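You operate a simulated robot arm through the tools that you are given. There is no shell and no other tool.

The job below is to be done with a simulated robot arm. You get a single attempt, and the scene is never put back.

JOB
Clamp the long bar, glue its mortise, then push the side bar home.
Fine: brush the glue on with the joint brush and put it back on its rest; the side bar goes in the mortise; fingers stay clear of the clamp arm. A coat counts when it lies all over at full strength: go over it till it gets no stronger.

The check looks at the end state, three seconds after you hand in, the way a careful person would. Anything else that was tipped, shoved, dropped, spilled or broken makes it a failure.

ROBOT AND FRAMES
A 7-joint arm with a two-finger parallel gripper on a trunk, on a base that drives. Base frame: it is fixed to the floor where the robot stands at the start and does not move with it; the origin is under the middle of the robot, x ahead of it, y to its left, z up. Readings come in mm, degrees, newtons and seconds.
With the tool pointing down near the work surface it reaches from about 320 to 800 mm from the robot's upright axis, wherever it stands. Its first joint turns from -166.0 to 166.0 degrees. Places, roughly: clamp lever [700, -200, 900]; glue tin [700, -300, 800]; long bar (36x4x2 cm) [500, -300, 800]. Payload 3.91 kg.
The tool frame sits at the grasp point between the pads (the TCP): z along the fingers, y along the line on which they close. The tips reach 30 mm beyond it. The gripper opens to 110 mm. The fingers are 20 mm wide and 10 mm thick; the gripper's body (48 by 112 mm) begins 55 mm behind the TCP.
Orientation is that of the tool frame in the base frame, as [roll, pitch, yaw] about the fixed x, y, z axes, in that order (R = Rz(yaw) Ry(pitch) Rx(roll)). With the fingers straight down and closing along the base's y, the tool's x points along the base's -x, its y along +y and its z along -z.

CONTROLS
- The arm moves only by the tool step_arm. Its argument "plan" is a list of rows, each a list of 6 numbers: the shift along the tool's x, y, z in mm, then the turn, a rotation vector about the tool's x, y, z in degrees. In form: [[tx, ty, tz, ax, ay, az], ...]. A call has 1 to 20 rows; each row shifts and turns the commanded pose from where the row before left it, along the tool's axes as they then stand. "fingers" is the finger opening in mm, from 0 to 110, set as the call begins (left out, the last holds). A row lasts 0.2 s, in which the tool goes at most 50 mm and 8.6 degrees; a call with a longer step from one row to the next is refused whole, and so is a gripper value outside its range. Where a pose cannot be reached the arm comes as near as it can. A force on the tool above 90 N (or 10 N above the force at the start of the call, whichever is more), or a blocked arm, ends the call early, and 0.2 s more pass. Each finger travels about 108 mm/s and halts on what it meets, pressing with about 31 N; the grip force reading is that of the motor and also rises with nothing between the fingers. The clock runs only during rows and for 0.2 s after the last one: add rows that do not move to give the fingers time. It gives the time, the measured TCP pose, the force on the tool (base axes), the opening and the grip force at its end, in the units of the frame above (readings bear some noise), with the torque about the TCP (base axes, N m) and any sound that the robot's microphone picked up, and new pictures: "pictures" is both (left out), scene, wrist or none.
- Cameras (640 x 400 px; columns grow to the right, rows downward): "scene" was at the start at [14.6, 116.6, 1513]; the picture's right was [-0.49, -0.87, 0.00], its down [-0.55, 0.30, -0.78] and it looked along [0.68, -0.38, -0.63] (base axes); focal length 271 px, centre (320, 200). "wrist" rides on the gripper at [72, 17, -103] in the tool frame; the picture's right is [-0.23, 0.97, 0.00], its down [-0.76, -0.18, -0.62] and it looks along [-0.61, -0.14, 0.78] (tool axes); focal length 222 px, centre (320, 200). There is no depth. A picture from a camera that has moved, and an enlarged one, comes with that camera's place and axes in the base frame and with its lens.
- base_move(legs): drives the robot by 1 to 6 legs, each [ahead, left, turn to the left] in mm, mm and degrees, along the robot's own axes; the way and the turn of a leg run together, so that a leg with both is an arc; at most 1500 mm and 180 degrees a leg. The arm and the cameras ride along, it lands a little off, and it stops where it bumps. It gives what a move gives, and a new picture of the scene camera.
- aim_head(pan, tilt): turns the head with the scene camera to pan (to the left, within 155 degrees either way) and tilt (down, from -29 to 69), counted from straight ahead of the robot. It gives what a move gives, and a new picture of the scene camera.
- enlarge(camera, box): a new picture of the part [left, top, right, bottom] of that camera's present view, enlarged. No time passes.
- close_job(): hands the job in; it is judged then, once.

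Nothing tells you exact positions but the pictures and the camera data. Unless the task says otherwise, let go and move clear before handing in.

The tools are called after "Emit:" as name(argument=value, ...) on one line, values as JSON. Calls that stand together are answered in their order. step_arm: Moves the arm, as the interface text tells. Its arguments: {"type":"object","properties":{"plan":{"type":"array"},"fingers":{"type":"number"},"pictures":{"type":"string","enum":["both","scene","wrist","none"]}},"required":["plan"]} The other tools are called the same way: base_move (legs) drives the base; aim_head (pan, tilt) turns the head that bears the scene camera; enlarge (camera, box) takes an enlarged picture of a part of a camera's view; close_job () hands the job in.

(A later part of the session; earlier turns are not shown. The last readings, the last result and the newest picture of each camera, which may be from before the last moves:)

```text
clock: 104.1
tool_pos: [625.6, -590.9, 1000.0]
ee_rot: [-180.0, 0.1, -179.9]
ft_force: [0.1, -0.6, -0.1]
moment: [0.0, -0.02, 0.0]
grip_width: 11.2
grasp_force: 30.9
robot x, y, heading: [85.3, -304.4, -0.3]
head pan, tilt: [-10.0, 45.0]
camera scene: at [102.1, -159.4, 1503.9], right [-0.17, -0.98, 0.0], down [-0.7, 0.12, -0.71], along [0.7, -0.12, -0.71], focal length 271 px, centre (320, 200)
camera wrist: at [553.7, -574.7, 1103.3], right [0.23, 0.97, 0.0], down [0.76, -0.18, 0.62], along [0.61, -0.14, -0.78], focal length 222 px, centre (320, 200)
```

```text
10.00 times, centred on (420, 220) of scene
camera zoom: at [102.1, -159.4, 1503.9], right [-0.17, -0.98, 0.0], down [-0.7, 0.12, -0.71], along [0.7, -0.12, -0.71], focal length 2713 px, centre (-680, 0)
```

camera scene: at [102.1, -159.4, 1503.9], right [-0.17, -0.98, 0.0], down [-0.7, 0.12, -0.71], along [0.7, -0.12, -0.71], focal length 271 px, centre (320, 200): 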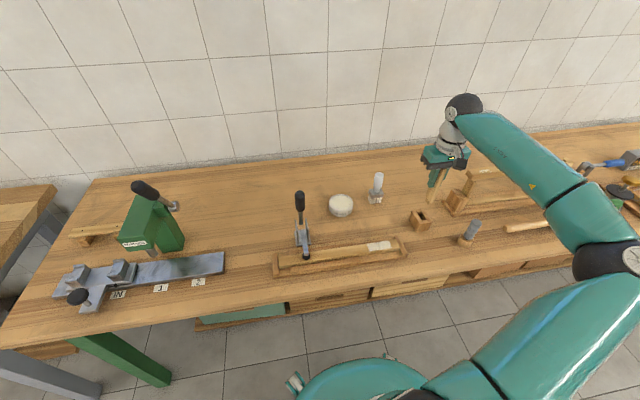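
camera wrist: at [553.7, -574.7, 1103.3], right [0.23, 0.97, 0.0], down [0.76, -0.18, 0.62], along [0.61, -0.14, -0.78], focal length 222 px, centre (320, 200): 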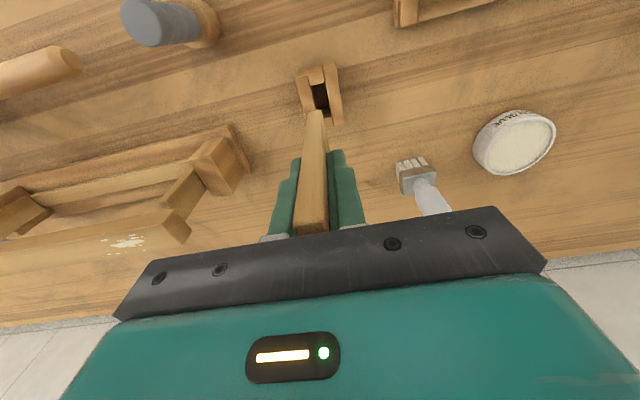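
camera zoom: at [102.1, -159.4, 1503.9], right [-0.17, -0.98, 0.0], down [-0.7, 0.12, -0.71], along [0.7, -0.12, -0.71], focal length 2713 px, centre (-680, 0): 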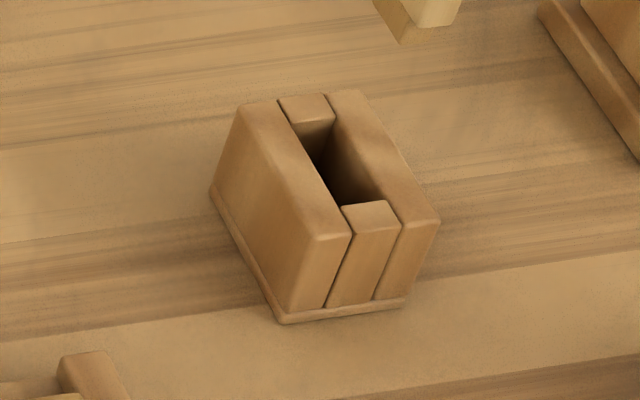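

The side bar has a narrower tenon at its lower end with shoulders front and back, so it goes in from above. I'm moving it over the mortise.

Emit:
step_arm(plan=[[16.4, 34.4, 0, 0, 0, 0], [16.4, 34.4, 0, 0, 0, 0], [16.4, 34.4, 0, 0, 0, 0], [16.4, 34.4, 0, 0, 0, 0], [16.4, 34.4, 0, 0, 0, 0], [0, 0, 0, 0, 0, 0], [0, 0, 20, 0, 0, 0], [0, 0, 20, 0, 0, 0], [0, 0, 10, 0, 0, 0], [0, 0, 0, 0, 0, 0]], pictures="both")

Emit:
enlarge(camera="scene", box=[355, 210, 405, 260])

Emit:
enlarge(camera="wrist", box=[270, 60, 370, 160])

```text
clock: 106.3
tool_pos: [543.4, -419.5, 947.3]
ee_rot: [-180.0, 0.2, 180.0]
ft_force: [0.4, 0.1, -0.7]
moment: [-0.02, 0.0, 0.04]
grip_width: 11.1
grasp_force: 30.9
robot x, y, heading: [83.2, -304.5, -0.0]
head pan, tilt: [-10.0, 45.0]
camera scene: at [102.3, -159.6, 1503.9], right [-0.17, -0.98, 0.0], down [-0.7, 0.12, -0.71], along [0.7, -0.12, -0.71], focal length 271 px, centre (320, 200)
camera wrist: at [471.3, -402.2, 1051.5], right [0.23, 0.97, 0.0], down [0.76, -0.18, 0.62], along [0.61, -0.14, -0.78], focal length 222 px, centre (320, 200)
```

scene: 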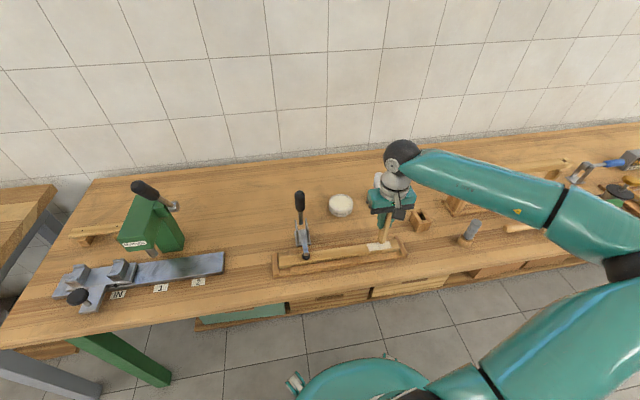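
wrist: 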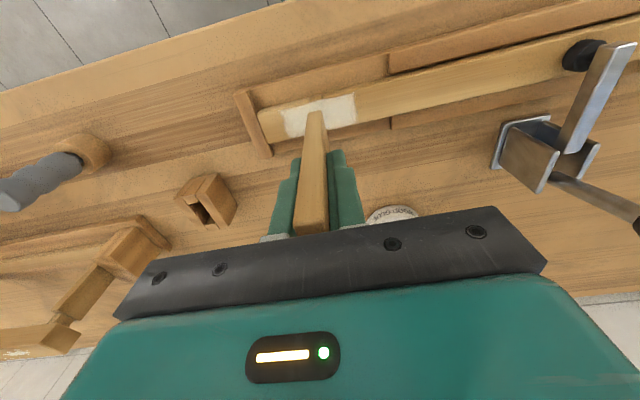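

```text
8.00 times, centred on (380, 235) of scene
camera zoom: at [102.3, -159.6, 1503.9], right [-0.17, -0.98, 0.0], down [-0.7, 0.12, -0.71], along [0.7, -0.12, -0.71], focal length 2170 px, centre (-160, -80)
```

zoom: 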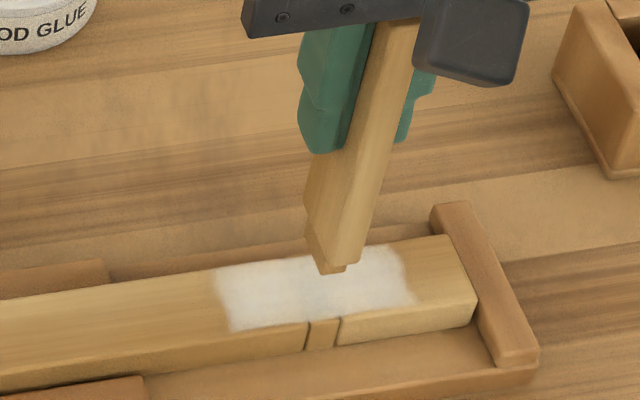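

```text
4.00 times, centred on (320, 110) of wrist
camera zoom: at [471.3, -402.2, 1051.5], right [0.23, 0.97, 0.0], down [0.76, -0.18, 0.62], along [0.61, -0.14, -0.78], focal length 888 px, centre (320, 560)
```

zoom: 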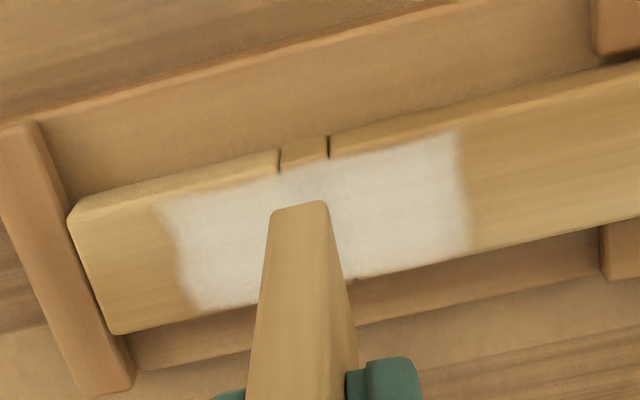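

Emit:
step_arm(plan=[[0, 1.8, 8, 0, 0, 0], [0, 0, 6, 0, 0, 0], [0, 0, 0, 0, 0, 0]], pictures="both")

Emit:
enlarge(camera="scene", box=[365, 225, 395, 255])

Emit:
enlarge(camera="wrist", box=[285, 80, 345, 140])

```text
clock: 107.1
tool_pos: [543.5, -417.7, 934.1]
ee_rot: [-180.0, 0.2, 180.0]
ft_force: [0.3, -0.4, 0.2]
moment: [0.01, 0.0, 0.02]
grip_width: 11.4
grasp_force: 30.7
robot x, y, heading: [83.0, -301.7, -0.2]
head pan, tilt: [-10.0, 45.0]
camera scene: at [102.4, -159.6, 1503.9], right [-0.17, -0.98, 0.0], down [-0.7, 0.12, -0.71], along [0.7, -0.12, -0.71], focal length 271 px, centre (320, 200)
camera wrist: at [471.2, -400.0, 1037.6], right [0.23, 0.97, 0.0], down [0.76, -0.18, 0.62], along [0.61, -0.14, -0.78], focal length 222 px, centre (320, 200)
```

scene: 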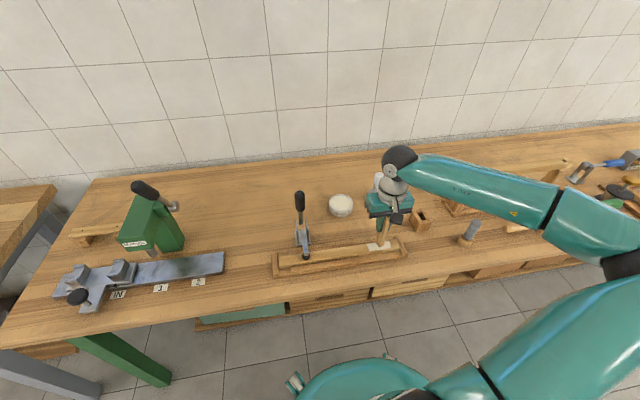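
wrist: 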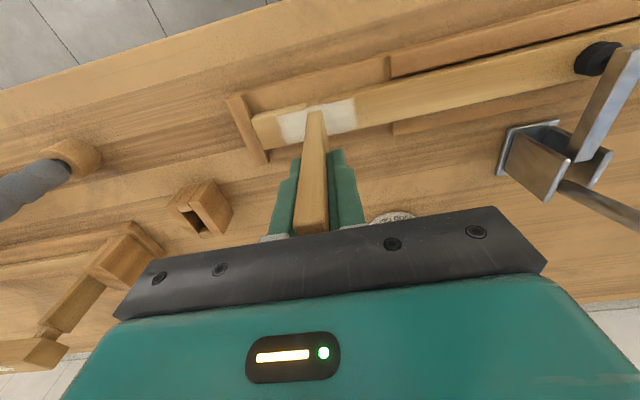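

```text
13.33 times, centred on (380, 240) of scene
camera zoom: at [102.4, -159.6, 1503.9], right [-0.17, -0.98, 0.0], down [-0.7, 0.12, -0.71], along [0.7, -0.12, -0.71], focal length 3617 px, centre (-480, -333)
```

zoom: 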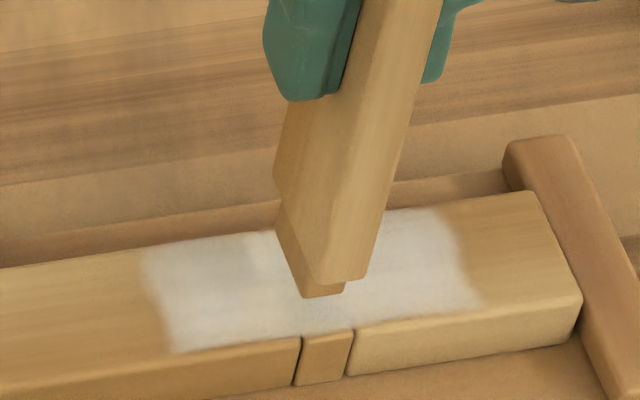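

```text
6.67 times, centred on (315, 110) of wrist
camera zoom: at [471.2, -400.0, 1037.6], right [0.23, 0.97, 0.0], down [0.76, -0.18, 0.62], along [0.61, -0.14, -0.78], focal length 1481 px, centre (353, 800)
```

zoom: 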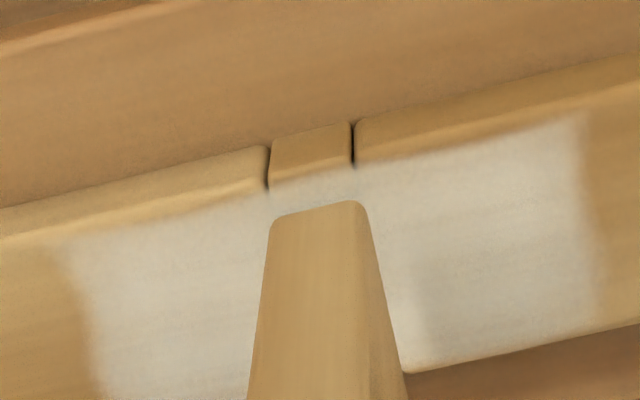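

Emit:
step_arm(plan=[[-2.3, -0.4, 2, 0, 0, 0], [0, 0, 1.5, 0, 0, 0], [0, 0, 0, 0, 0, 0]], pictures="both")

Emit:
enlarge(camera="scene", box=[365, 225, 395, 255])

Emit:
enlarge(camera="wrist", box=[285, 80, 345, 140])

```text
clock: 107.9
tool_pos: [545.1, -417.2, 930.2]
ee_rot: [180.0, -0.1, 180.0]
ft_force: [0.1, -0.7, -0.6]
moment: [0.03, 0.01, -0.01]
grip_width: 11.1
grasp_force: 31.0
robot x, y, heading: [85.0, -305.2, -0.1]
head pan, tilt: [-10.0, 45.0]
camera scene: at [102.4, -159.5, 1503.9], right [-0.17, -0.98, 0.0], down [-0.7, 0.12, -0.71], along [0.7, -0.12, -0.71], focal length 271 px, centre (320, 200)
camera wrist: at [473.5, -400.3, 1034.2], right [0.23, 0.97, 0.0], down [0.76, -0.18, 0.62], along [0.61, -0.14, -0.78], focal length 222 px, centre (320, 200)
```

scene: 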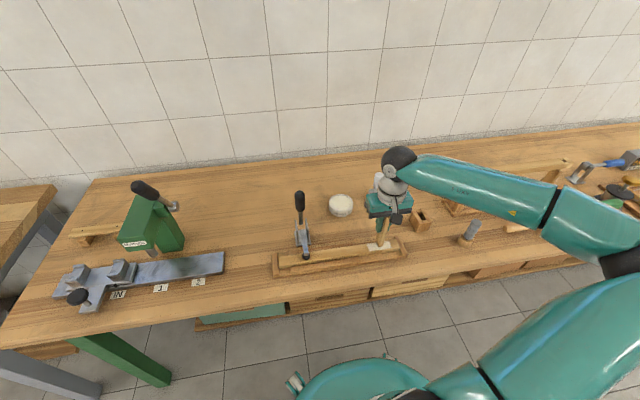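
wrist: 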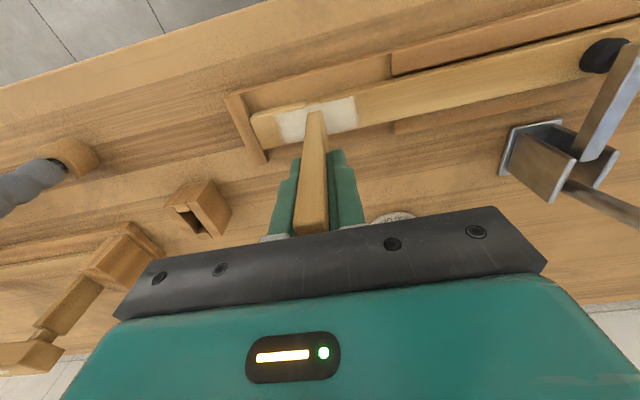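

```text
13.33 times, centred on (380, 240) of scene
camera zoom: at [102.4, -159.5, 1503.9], right [-0.17, -0.98, 0.0], down [-0.7, 0.12, -0.71], along [0.7, -0.12, -0.71], focal length 3617 px, centre (-480, -333)
```

zoom: 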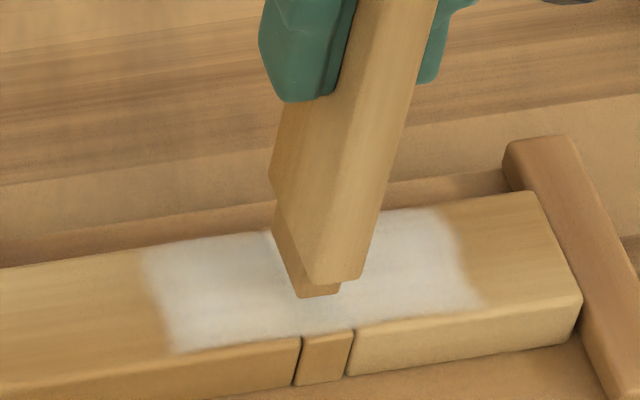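

```text
6.67 times, centred on (315, 110) of wrist
camera zoom: at [473.5, -400.3, 1034.2], right [0.23, 0.97, 0.0], down [0.76, -0.18, 0.62], along [0.61, -0.14, -0.78], focal length 1481 px, centre (353, 800)
```

zoom: 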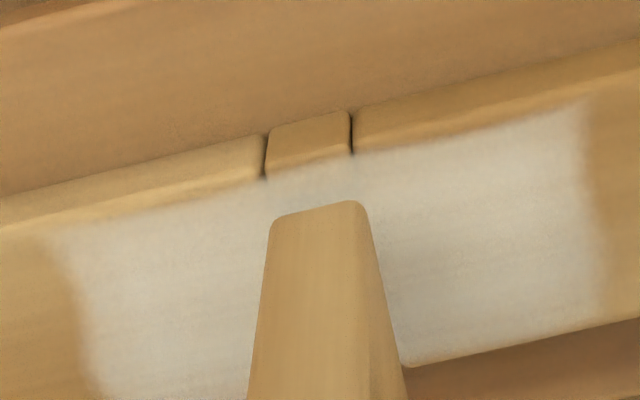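

Emit:
step_arm(plan=[[0, 0, 1.5, 0, 0, 0], [0, 0, 1.5, 0, 0, 0], [0, 0, 0, 0, 0, 0]], pictures="none")

```text
clock: 108.7
tool_pos: [544.9, -416.9, 928.8]
ee_rot: [180.0, 0.1, 179.9]
ft_force: [-0.3, 0.8, -0.1]
moment: [-0.01, -0.02, 0.01]
grip_width: 11.2
grasp_force: 30.9
robot x, y, heading: [82.5, -305.6, -0.2]
head pan, tilt: [-10.0, 45.0]
```

Emit:
step_arm(plan=[[0, 0, 1, 0, 0, 0], [0, 0, 1, 0, 0, 0], [0, 0, 0, 0, 0, 0]], pictures="none")

```text
clock: 109.5
tool_pos: [546.1, -417.0, 926.4]
ee_rot: [180.0, 0.1, 180.0]
ft_force: [-0.9, 0.3, 0.1]
moment: [0.0, 0.0, 0.02]
grip_width: 11.4
grasp_force: 30.9
robot x, y, heading: [80.0, -303.5, -0.3]
head pan, tilt: [-10.0, 45.0]
```

Emit:
step_arm(plan=[[0, 0, 1, 0, 0, 0], [0, 0, 1, 0, 0, 0], [0, 0, 0, 0, 0, 0]], pictures="both")

Emit:
enlarge(camera="scene", box=[365, 225, 395, 255])

Emit:
enlarge(camera="wrist", box=[285, 80, 345, 140])

```text
clock: 110.3
tool_pos: [546.5, -416.7, 924.5]
ee_rot: [180.0, 0.1, 179.9]
ft_force: [0.2, -0.3, 9.4]
moment: [0.03, -0.05, 0.0]
grip_width: 11.5
grasp_force: 30.6
robot x, y, heading: [81.5, -303.0, -0.3]
head pan, tilt: [-10.0, 45.0]
camera scene: at [102.1, -159.5, 1503.9], right [-0.17, -0.98, 0.0], down [-0.7, 0.12, -0.71], along [0.7, -0.12, -0.71], focal length 271 px, centre (320, 200)
camera wrist: at [473.4, -400.2, 1028.1], right [0.23, 0.97, 0.0], down [0.76, -0.18, 0.62], along [0.61, -0.14, -0.78], focal length 222 px, centre (320, 200)
```

scene: 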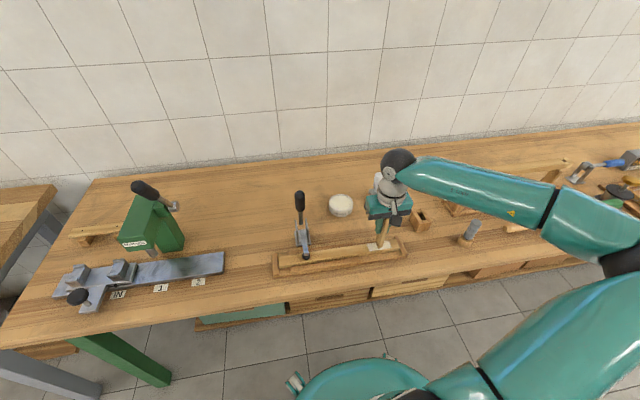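
wrist: 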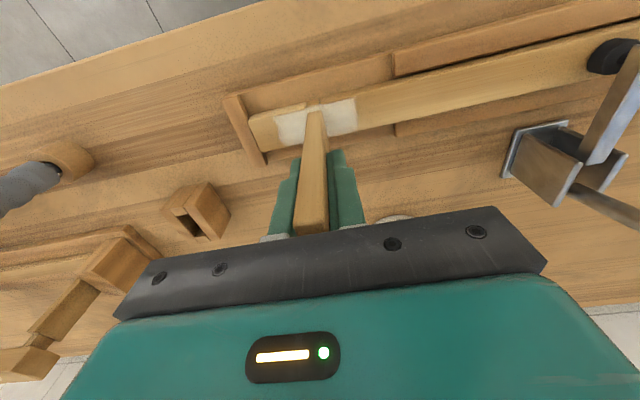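

```text
13.33 times, centred on (380, 240) of scene
camera zoom: at [102.1, -159.5, 1503.9], right [-0.17, -0.98, 0.0], down [-0.7, 0.12, -0.71], along [0.7, -0.12, -0.71], focal length 3617 px, centre (-480, -333)
```

zoom: 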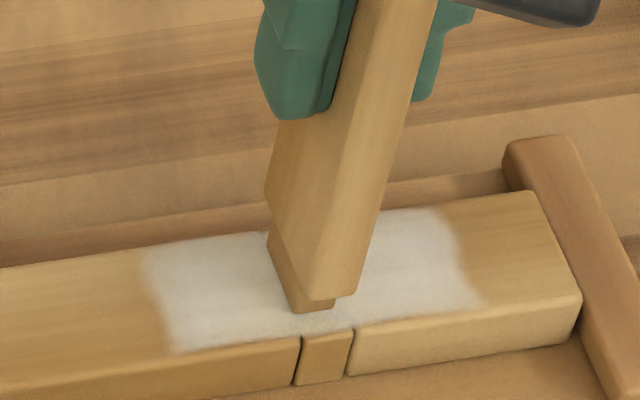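

```text
6.67 times, centred on (315, 110) of wrist
camera zoom: at [473.4, -400.2, 1028.1], right [0.23, 0.97, 0.0], down [0.76, -0.18, 0.62], along [0.61, -0.14, -0.78], focal length 1481 px, centre (353, 800)
```

zoom: 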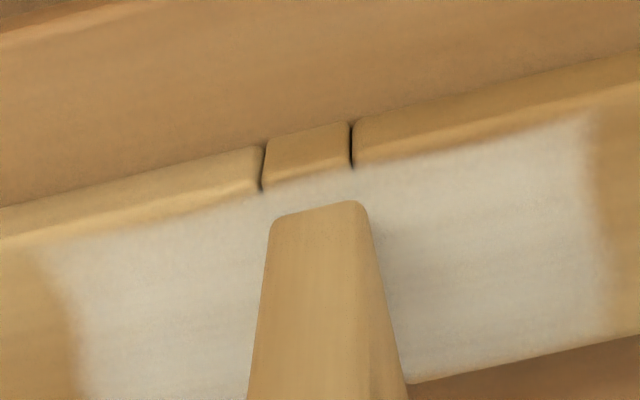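

Touching at 9 N, and the tenon is not in yet. In the bar-top plane it sits about 1 mm too far left (+y) and 3–4 mm short in x, so I'll correct that.

Emit:
step_arm(plan=[[0, 0, -3, 0, 0, 0], [-3.5, -1.0, 0, 0, 0, 0], [0, 0, 1, 0, 0, 0], [0, 0, 1, 0, 0, 0], [0, 0, 1, 0, 0, 0], [0, 0, 0, 0, 0, 0]], pictures="scene")

Emit:
enlarge(camera="scene", box=[365, 225, 395, 255])

Emit:
enlarge(camera="wrist", box=[285, 80, 345, 140])

```text
clock: 111.7
tool_pos: [550.5, -417.4, 925.3]
ee_rot: [-180.0, 0.0, 180.0]
ft_force: [-2.1, 0.5, 4.6]
moment: [-0.01, 0.08, 0.02]
grip_width: 11.5
grasp_force: 31.1
robot x, y, heading: [81.4, -303.8, -0.2]
head pan, tilt: [-10.0, 45.0]
camera scene: at [102.1, -159.5, 1503.9], right [-0.17, -0.98, 0.0], down [-0.7, 0.12, -0.71], along [0.7, -0.12, -0.71], focal length 271 px, centre (320, 200)
```

scene: 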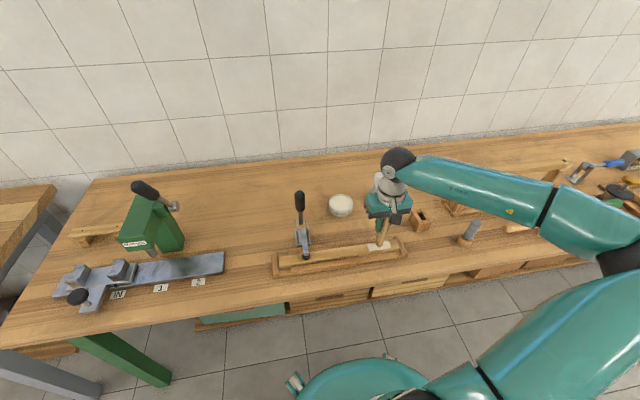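

```text
13.33 times, centred on (380, 240) of scene
camera zoom: at [102.1, -159.5, 1503.9], right [-0.17, -0.98, 0.0], down [-0.7, 0.12, -0.71], along [0.7, -0.12, -0.71], focal length 3617 px, centre (-480, -333)
```

zoom: 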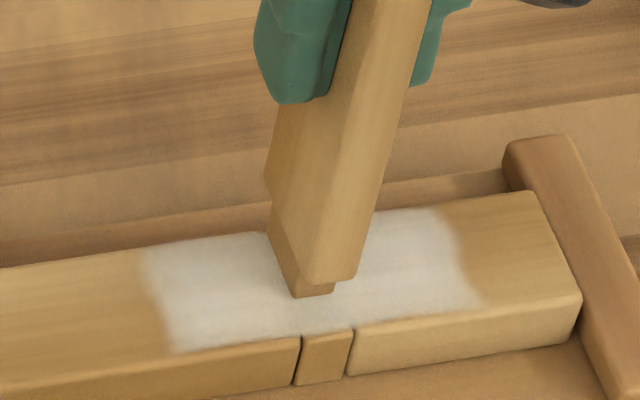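

```text
6.67 times, centred on (315, 110) of wrist
camera zoom: at [477.5, -401.5, 1028.1], right [0.23, 0.97, 0.0], down [0.76, -0.18, 0.62], along [0.61, -0.14, -0.78], focal length 1481 px, centre (353, 800)
```

zoom: 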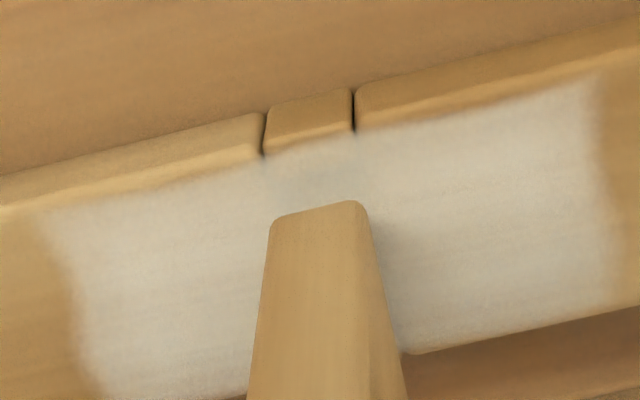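

Still resting on top, now centred in x. I'll keep light pressure and sweep slowly in +y until it drops in.

Emit:
step_arm(plan=[[0, 0, 0.5, 0, 0, 0], [0, 0.3, 0, 0, 0, 0], [0, 0.3, 0, 0, 0, 0], [0, 0.3, 0, 0, 0, 0], [0, 0, 0, 0, 0, 0]], pictures="none")

```text
clock: 112.9
tool_pos: [550.8, -417.7, 923.4]
ee_rot: [-179.9, 0.2, 180.0]
ft_force: [1.8, -4.1, 23.8]
moment: [-0.46, -0.25, -0.04]
grip_width: 11.6
grasp_force: 30.6
robot x, y, heading: [82.1, -303.2, 0.0]
head pan, tilt: [-10.0, 45.0]
```

Emit:
step_arm(plan=[[0, 0, -0.8, 0, 0, 0], [0, 0, 0, 0, 0, 0]], pictures="both")

Emit:
enlarge(camera="scene", box=[365, 225, 395, 255])

Emit:
enlarge(camera="wrist", box=[270, 80, 370, 240])

```text
clock: 113.5
tool_pos: [550.4, -417.9, 923.2]
ee_rot: [179.9, 0.0, -179.9]
ft_force: [1.8, -1.8, 3.7]
moment: [-0.13, -0.29, 0.01]
grip_width: 11.2
grasp_force: 30.6
robot x, y, heading: [85.0, -302.8, -0.1]
head pan, tilt: [-10.0, 45.0]
camera scene: at [102.3, -159.6, 1503.9], right [-0.17, -0.98, 0.0], down [-0.7, 0.12, -0.71], along [0.7, -0.12, -0.71], focal length 271 px, centre (320, 200)
camera wrist: at [477.6, -400.8, 1027.3], right [0.23, 0.97, 0.0], down [0.76, -0.18, 0.62], along [0.61, -0.14, -0.78], focal length 222 px, centre (320, 200)
```

scene: 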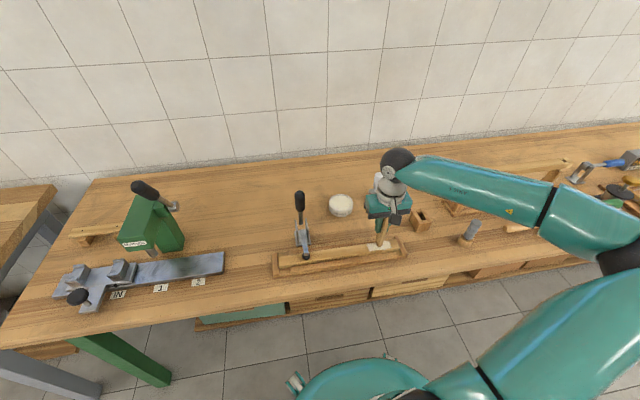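
wrist: 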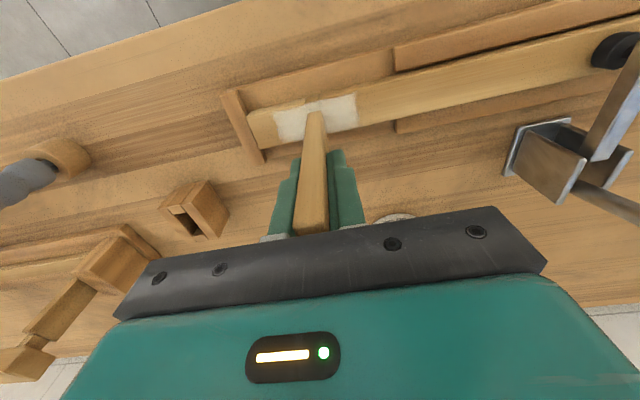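

```text
13.33 times, centred on (380, 240) of scene
camera zoom: at [102.3, -159.6, 1503.9], right [-0.17, -0.98, 0.0], down [-0.7, 0.12, -0.71], along [0.7, -0.12, -0.71], focal length 3617 px, centre (-480, -333)
```

zoom: 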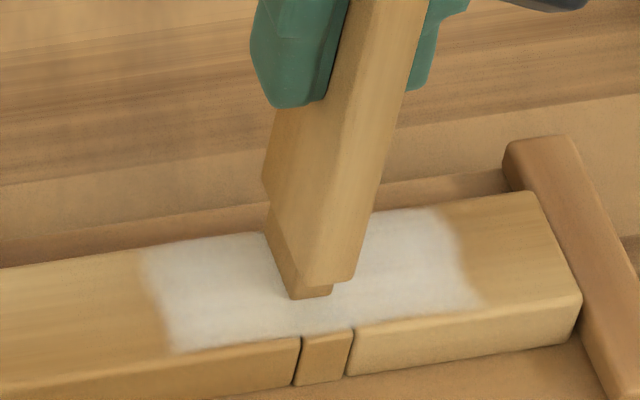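

```text
2.50 times, centred on (320, 160) of wrist
camera zoom: at [477.6, -400.8, 1027.3], right [0.23, 0.97, 0.0], down [0.76, -0.18, 0.62], along [0.61, -0.14, -0.78], focal length 555 px, centre (320, 300)
```

zoom: 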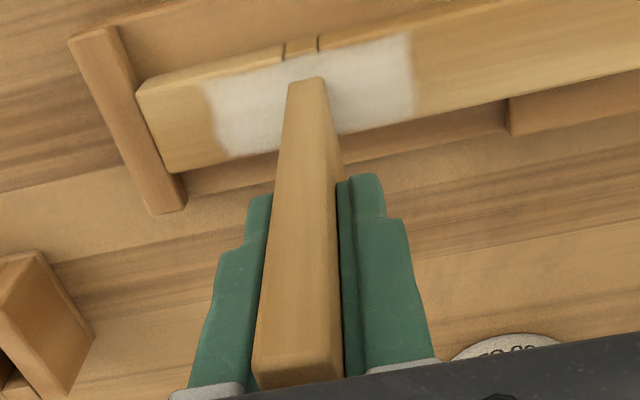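

Emit:
step_arm(plan=[[0, 0, 0.4, 0, 0, 0], [-0.4, 0, 0, 0, 0, 0], [-0.4, 0, 0, 0, 0, 0], [-0.4, 0, 0, 0, 0, 0], [-0.4, 0, 0, 0, 0, 0], [0, 0, 0, 0, 0, 0]], pictures="none")

```text
clock: 114.9
tool_pos: [551.1, -417.4, 924.7]
ee_rot: [180.0, 0.1, -180.0]
ft_force: [-0.5, -0.5, -0.2]
moment: [0.04, 0.04, 0.02]
grip_width: 11.3
grasp_force: 31.2
robot x, y, heading: [85.3, -303.7, -0.1]
head pan, tilt: [-10.0, 45.0]
```

The force dropped to zero, so it may have found the slot. I'll push down gently.

Emit:
step_arm(plan=[[0, 0, 0.7, 0, 0, 0], [0, 0, 0.7, 0, 0, 0], [0, 0, 0, 0, 0, 0]], pictures="none")

```text
clock: 115.7
tool_pos: [551.6, -418.0, 923.6]
ee_rot: [-180.0, 0.1, 179.9]
ft_force: [-3.0, 1.9, 12.2]
moment: [0.13, 0.09, -0.02]
grip_width: 11.5
grasp_force: 30.7
robot x, y, heading: [83.6, -300.9, -0.1]
head pan, tilt: [-10.0, 45.0]
```

Emit:
enlarge(camera="scene", box=[370, 230, 390, 250])

Emit:
enlarge(camera="wrist", box=[290, 80, 350, 130])

```text
16.00 times, centred on (380, 240) of scene
camera zoom: at [102.0, -159.5, 1503.9], right [-0.17, -0.98, 0.0], down [-0.7, 0.12, -0.71], along [0.7, -0.12, -0.71], focal length 4340 px, centre (-640, -440)
```

zoom: 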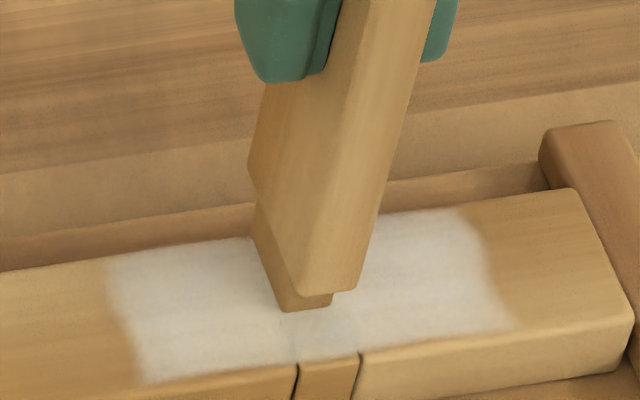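

```text
8.00 times, centred on (320, 105) of wrist
camera zoom: at [478.8, -401.1, 1026.9], right [0.23, 0.97, 0.0], down [0.76, -0.18, 0.62], along [0.61, -0.14, -0.78], focal length 1777 px, centre (320, 960)
```

zoom: 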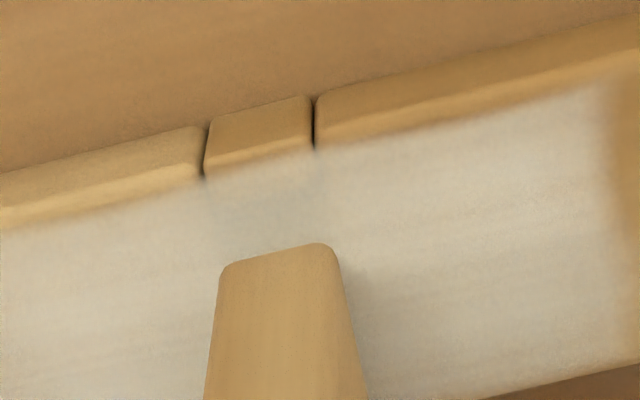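

The hole's grey outline shows x is fine, so y is what matters (about ±0.5 mm). I'll sweep +y in tiny steps under light pressure, with a small x wiggle.

Emit:
step_arm(plan=[[0, 0, -0.4, 0, 0, 0], [1, 0.15, 0, 0, 0, 0], [-1, 0.15, 0, 0, 0, 0], [1, 0.15, 0, 0, 0, 0], [-1, 0.15, 0, 0, 0, 0], [1, 0.15, 0, 0, 0, 0], [-1, 0.15, 0, 0, 0, 0], [0, 0, 0, 0, 0, 0]], pictures="none")

```text
clock: 117.5
tool_pos: [552.1, -417.0, 923.5]
ee_rot: [180.0, 0.0, 180.0]
ft_force: [-5.1, -6.8, 11.0]
moment: [-0.64, 0.5, 0.02]
grip_width: 11.3
grasp_force: 31.3
robot x, y, heading: [83.9, -304.7, -0.2]
head pan, tilt: [-10.0, 45.0]
```

Emit:
step_arm(plan=[[0, 0, 0.6, 0, 0, 0], [1, -0.3, 0.5, 0, 0, 0], [0, 0, 0, 0, 0, 0]], pictures="none")

Emit:
enlarge(camera="scene", box=[370, 230, 390, 250])

Emit:
enlarge(camera="wrist", box=[290, 80, 350, 130])

```text
clock: 118.3
tool_pos: [551.3, -417.9, 922.5]
ee_rot: [179.9, 0.3, 179.9]
ft_force: [1.3, -4.6, 24.9]
moment: [-0.41, -0.22, 0.01]
grip_width: 11.3
grasp_force: 31.4
robot x, y, heading: [84.0, -304.1, -0.3]
head pan, tilt: [-10.0, 45.0]
```

```text
16.00 times, centred on (380, 240) of scene
camera zoom: at [102.1, -159.5, 1503.9], right [-0.17, -0.98, 0.0], down [-0.7, 0.12, -0.71], along [0.7, -0.12, -0.71], focal length 4340 px, centre (-640, -440)
```

zoom: 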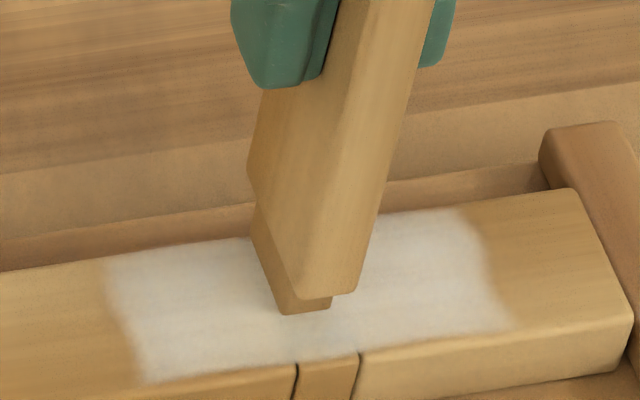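

```text
8.00 times, centred on (320, 105) of wrist
camera zoom: at [478.2, -400.4, 1026.1], right [0.23, 0.97, 0.0], down [0.76, -0.18, 0.63], along [0.61, -0.14, -0.78], focal length 1777 px, centre (320, 960)
```

zoom: 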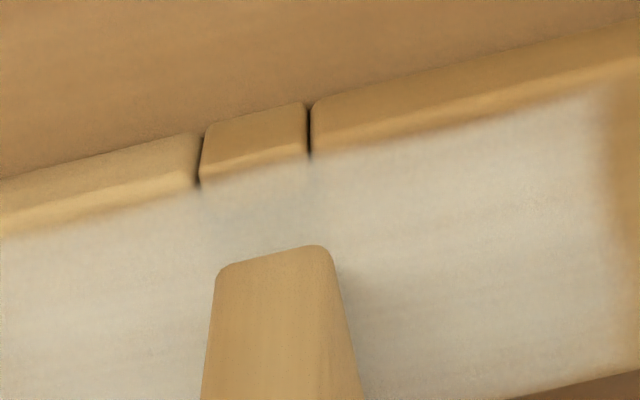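

I had the bar width wrong: its top is only about 29–30 mm across, with the hole at roughly 4–25 mm, so the tenon is too far back. I'll lift and shift −x by about 5.6 mm.

Emit:
step_arm(plan=[[0, 0, -3.5, 0, 0, 0], [3, -0.2, 0, 0, 0, 0], [2.7, 0, 0, 0, 0, 0], [0, 0, 0, 0, 0, 0]], pictures="wrist")

Emit:
enlarge(camera="scene", box=[370, 230, 390, 250])

Emit:
enlarge(camera="wrist", box=[290, 80, 350, 130])

```text
clock: 119.3
tool_pos: [545.4, -417.4, 925.1]
ee_rot: [179.9, 0.1, -179.9]
ft_force: [-0.5, 0.1, 0.6]
moment: [-0.01, 0.02, 0.02]
grip_width: 11.5
grasp_force: 31.1
robot x, y, heading: [81.5, -300.5, -0.0]
head pan, tilt: [-10.0, 45.0]
camera wrist: at [472.6, -400.5, 1028.7], right [0.23, 0.97, 0.0], down [0.76, -0.18, 0.62], along [0.61, -0.14, -0.78], focal length 222 px, centre (320, 200)
```

wrist: 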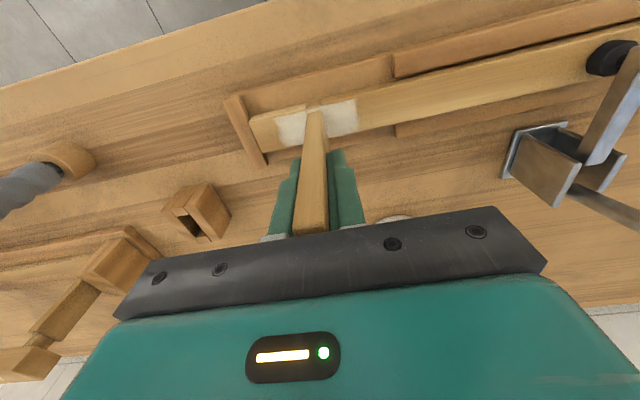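

```text
16.00 times, centred on (380, 240) of scene
camera zoom: at [102.3, -159.6, 1503.9], right [-0.17, -0.98, 0.0], down [-0.7, 0.12, -0.71], along [0.7, -0.12, -0.71], focal length 4340 px, centre (-640, -440)
```

zoom: 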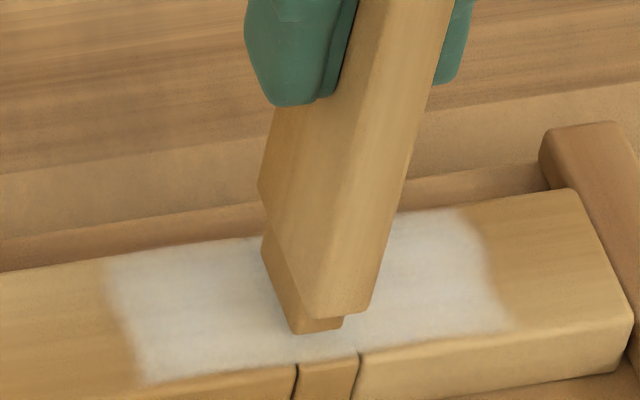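

```text
8.00 times, centred on (320, 105) of wrist
camera zoom: at [472.6, -400.5, 1028.7], right [0.23, 0.97, 0.0], down [0.76, -0.18, 0.62], along [0.61, -0.14, -0.78], focal length 1777 px, centre (320, 960)
```

zoom: 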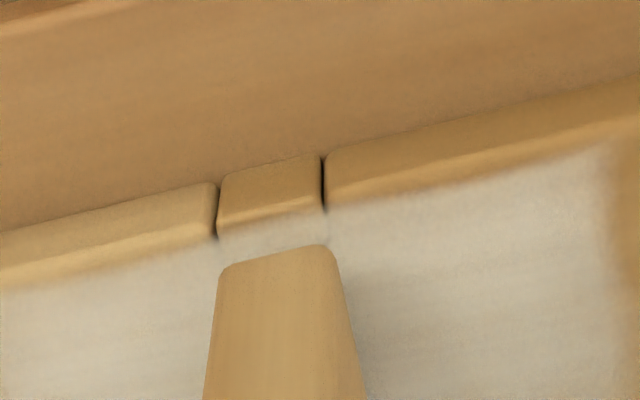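

Emit:
step_arm(plan=[[0, -0.9, 0, 0, 0, 0], [0, 0, 1, 0, 0, 0], [0, 0, 1, 0, 0, 0], [0, 0, 1, 0, 0, 0], [0, 0, 0, 0, 0, 0]], pictures="none")

```text
clock: 120.5
tool_pos: [545.0, -418.3, 921.2]
ee_rot: [179.9, 0.1, -179.9]
ft_force: [0.1, 0.2, -0.9]
moment: [0.0, -0.03, 0.0]
grip_width: 11.2
grasp_force: 30.8
robot x, y, heading: [84.1, -302.4, 0.2]
head pan, tilt: [-10.0, 45.0]
```

No contact yet at 921, which is already below the earlier contact height. I'll keep lowering.

Emit:
step_arm(plan=[[0, 0, 1, 0, 0, 0], [0, 0, 1, 0, 0, 0], [0, 0, 0, 0, 0, 0]], pictures="scene")

Emit:
enlarge(camera="scene", box=[370, 230, 390, 250])

```text
clock: 121.3
tool_pos: [545.3, -418.0, 920.6]
ee_rot: [-179.9, 0.1, -180.0]
ft_force: [0.0, 0.6, -0.2]
moment: [0.02, 0.0, -0.03]
grip_width: 11.3
grasp_force: 31.0
robot x, y, heading: [83.6, -305.7, -0.2]
head pan, tilt: [-10.0, 45.0]
camera scene: at [102.3, -159.6, 1503.9], right [-0.17, -0.98, 0.0], down [-0.7, 0.12, -0.71], along [0.7, -0.12, -0.71], focal length 271 px, centre (320, 200)
```

scene: 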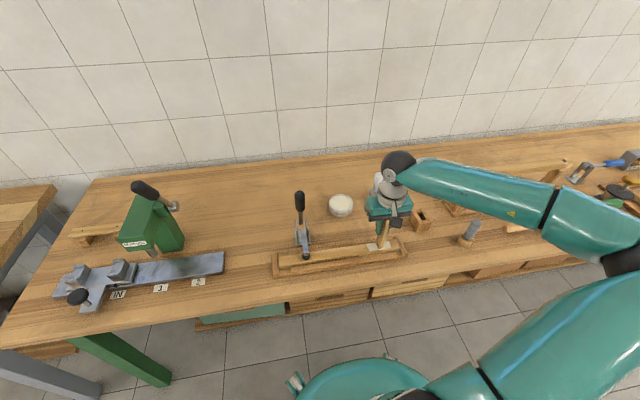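

```text
16.00 times, centred on (380, 240) of scene
camera zoom: at [102.3, -159.6, 1503.9], right [-0.17, -0.98, 0.0], down [-0.7, 0.12, -0.71], along [0.7, -0.12, -0.71], focal length 4340 px, centre (-640, -440)
```

zoom: 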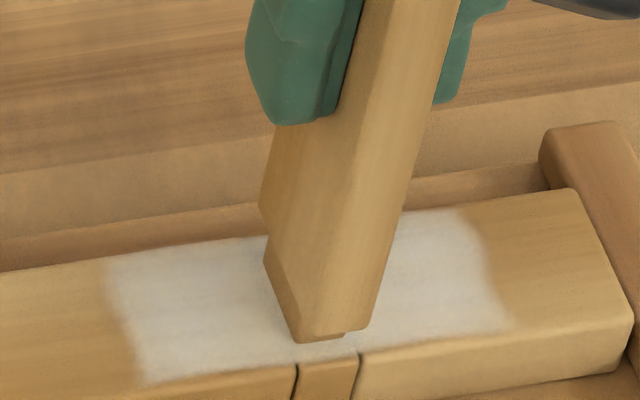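

The tenon is entering the mortise. I'll keep going down.

Emit:
step_arm(plan=[[0, 0, 1, 0, 0, 0], [0, 0, 1, 0, 0, 0], [0, 0, 1, 0, 0, 0], [0, 0, 0, 0, 0, 0]], pictures="none")

```text
clock: 122.3
tool_pos: [544.8, -418.0, 916.8]
ee_rot: [180.0, 0.2, 179.9]
ft_force: [0.1, -0.5, -0.6]
moment: [0.04, -0.09, 0.02]
grip_width: 11.2
grasp_force: 30.8
robot x, y, heading: [77.5, -304.0, 0.2]
head pan, tilt: [-10.0, 45.0]
```

Emit:
step_arm(plan=[[0, 0, 1, 0, 0, 0], [0, 0, 1, 0, 0, 0], [0, 0, 1, 0, 0, 0], [0, 0, 0, 0, 0, 0]], pictures="wrist")

Emit:
enlarge(camera="scene", box=[370, 230, 390, 250])

Emit:
enlarge(camera="wrist", box=[290, 80, 350, 130])

```text
clock: 123.3
tool_pos: [544.7, -418.8, 915.0]
ee_rot: [-179.9, 0.1, -180.0]
ft_force: [0.4, 0.6, 0.4]
moment: [-0.03, 0.02, 0.01]
grip_width: 11.2
grasp_force: 31.0
robot x, y, heading: [82.0, -306.0, -0.3]
head pan, tilt: [-10.0, 45.0]
camera wrist: at [472.4, -401.5, 1017.7], right [0.23, 0.97, 0.0], down [0.76, -0.18, 0.62], along [0.61, -0.14, -0.78], focal length 222 px, centre (320, 200)
```

wrist: 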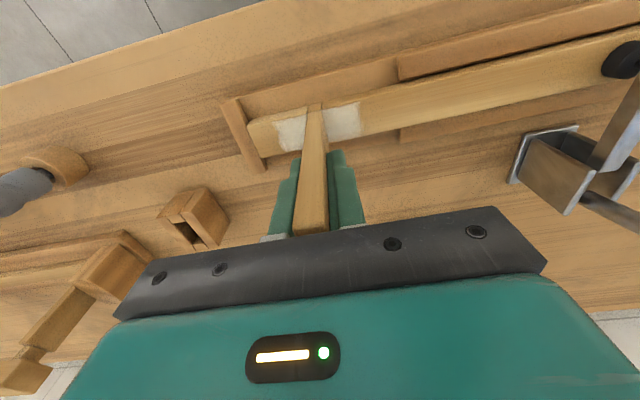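

```text
16.00 times, centred on (380, 240) of scene
camera zoom: at [102.3, -159.6, 1503.9], right [-0.17, -0.98, 0.0], down [-0.7, 0.12, -0.71], along [0.7, -0.12, -0.71], focal length 4340 px, centre (-640, -440)
```

zoom: 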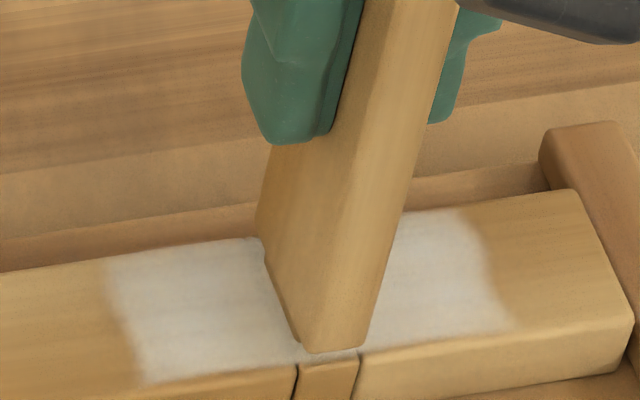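

```text
8.00 times, centred on (320, 105) of wrist
camera zoom: at [472.4, -401.5, 1017.7], right [0.23, 0.97, 0.0], down [0.76, -0.18, 0.62], along [0.61, -0.14, -0.78], focal length 1777 px, centre (320, 960)
```

zoom: 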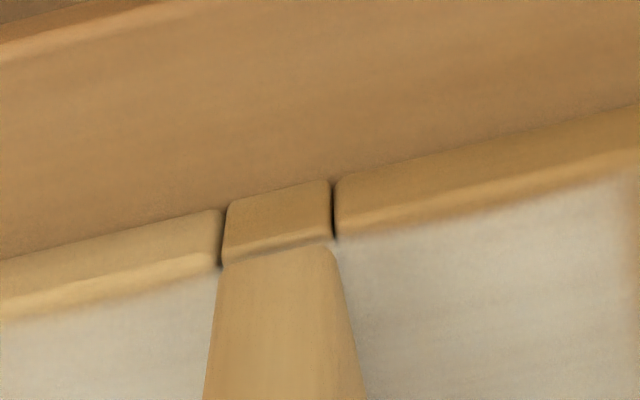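

Nearly home, with the shoulders about 2 mm above. I'll push until it seats.

Emit:
step_arm(plan=[[0, 0, 1, 0, 0, 0], [0, 0, 1, 0, 0, 0], [0, 0, 0.7, 0, 0, 0], [0, 0, 0, 0, 0, 0]], pictures="none")

```text
clock: 124.3
tool_pos: [545.6, -417.6, 911.3]
ee_rot: [179.9, 0.1, 179.9]
ft_force: [0.6, 0.4, -0.5]
moment: [0.0, -0.02, 0.04]
grip_width: 11.3
grasp_force: 31.6
robot x, y, heading: [80.4, -303.3, -0.4]
head pan, tilt: [-10.0, 45.0]
```

Emit:
step_arm(plan=[[0, 0, 1, 0, 0, 0], [0, 0, 0.8, 0, 0, 0], [0, 0, 0, 0, 0, 0]], pictures="wrist")

Emit:
enlarge(camera="scene", box=[370, 230, 390, 250])

Emit:
enlarge(camera="wrist", box=[290, 80, 350, 130])

```text
clock: 125.1
tool_pos: [546.3, -419.1, 910.4]
ee_rot: [180.0, 0.1, 179.9]
ft_force: [-3.1, -1.3, 22.6]
moment: [-0.11, 0.4, 0.02]
grip_width: 11.5
grasp_force: 31.3
robot x, y, heading: [82.0, -299.2, -0.1]
head pan, tilt: [-10.0, 45.0]
camera wrist: at [472.4, -401.4, 1013.9], right [0.23, 0.97, 0.0], down [0.76, -0.18, 0.63], along [0.61, -0.14, -0.78], focal length 222 px, centre (320, 200)
```

wrist: 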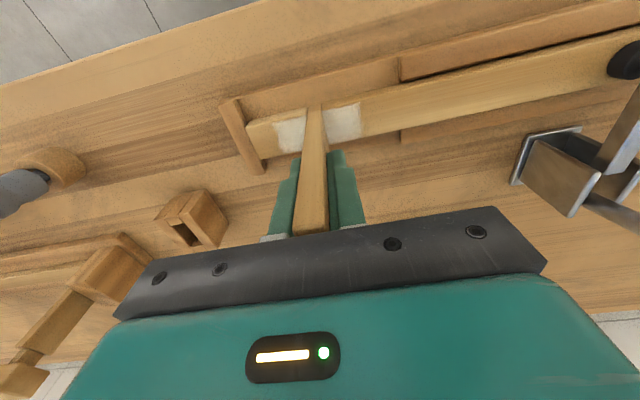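

```text
16.00 times, centred on (380, 240) of scene
camera zoom: at [101.8, -159.5, 1503.9], right [-0.17, -0.98, 0.0], down [-0.7, 0.12, -0.71], along [0.7, -0.12, -0.71], focal length 4340 px, centre (-640, -440)
```

zoom: 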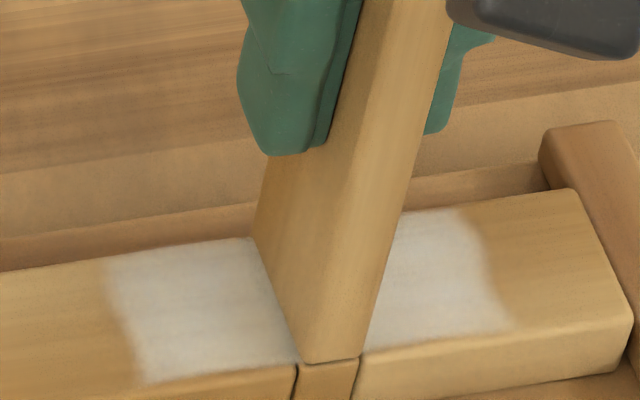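

```text
8.00 times, centred on (320, 105) of wrist
camera zoom: at [472.4, -401.4, 1013.9], right [0.23, 0.97, 0.0], down [0.76, -0.18, 0.63], along [0.61, -0.14, -0.78], focal length 1777 px, centre (320, 960)
```

zoom: 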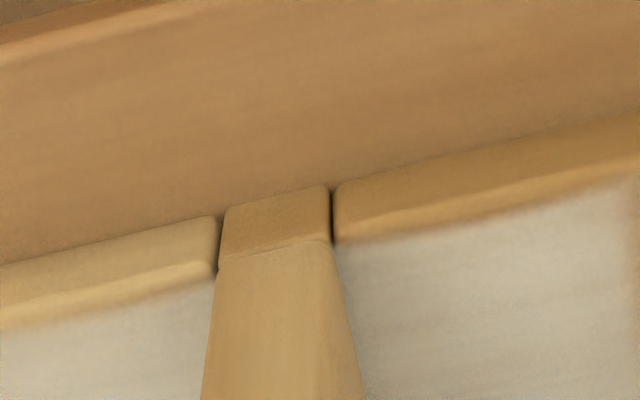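

The shoulders are flush on the bar at 23 N. I'll give a slightly firmer press, then release and lift clear.

Emit:
step_arm(plan=[[0, 0, 0.8, 0, 0, 0], [0, 0, 0, 0, 0, 0], [0, 0, 0, 0, 0, 0]], pictures="none")

Emit:
step_arm(plan=[[0, 0, -0.5, 0, 0, 0], [0, 0, 0, 0, 0, 0], [0, 0, 0, 0, 0, 0]], fingers=40, pictures="wrist")

```text
clock: 125.9
tool_pos: [545.5, -418.2, 909.6]
ee_rot: [-180.0, 0.2, -180.0]
ft_force: [4.1, 1.7, 23.1]
moment: [0.18, -0.31, -0.02]
grip_width: 11.2
grasp_force: 31.0
robot x, y, heading: [78.0, -306.3, 0.1]
head pan, tilt: [-10.0, 45.0]
```

```text
clock: 126.7
tool_pos: [545.1, -419.4, 908.9]
ee_rot: [179.9, 0.0, -180.0]
ft_force: [-0.7, -0.5, -0.6]
moment: [0.0, -0.02, -0.01]
grip_width: 39.9
grasp_force: 0.0
robot x, y, heading: [84.8, -302.1, 0.3]
head pan, tilt: [-10.0, 45.0]
camera wrist: at [472.2, -401.9, 1012.9], right [0.23, 0.97, 0.0], down [0.76, -0.18, 0.62], along [0.61, -0.14, -0.78], focal length 222 px, centre (320, 200)
```

wrist: 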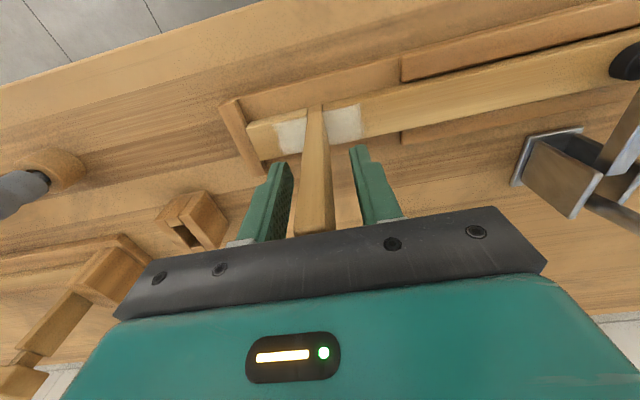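

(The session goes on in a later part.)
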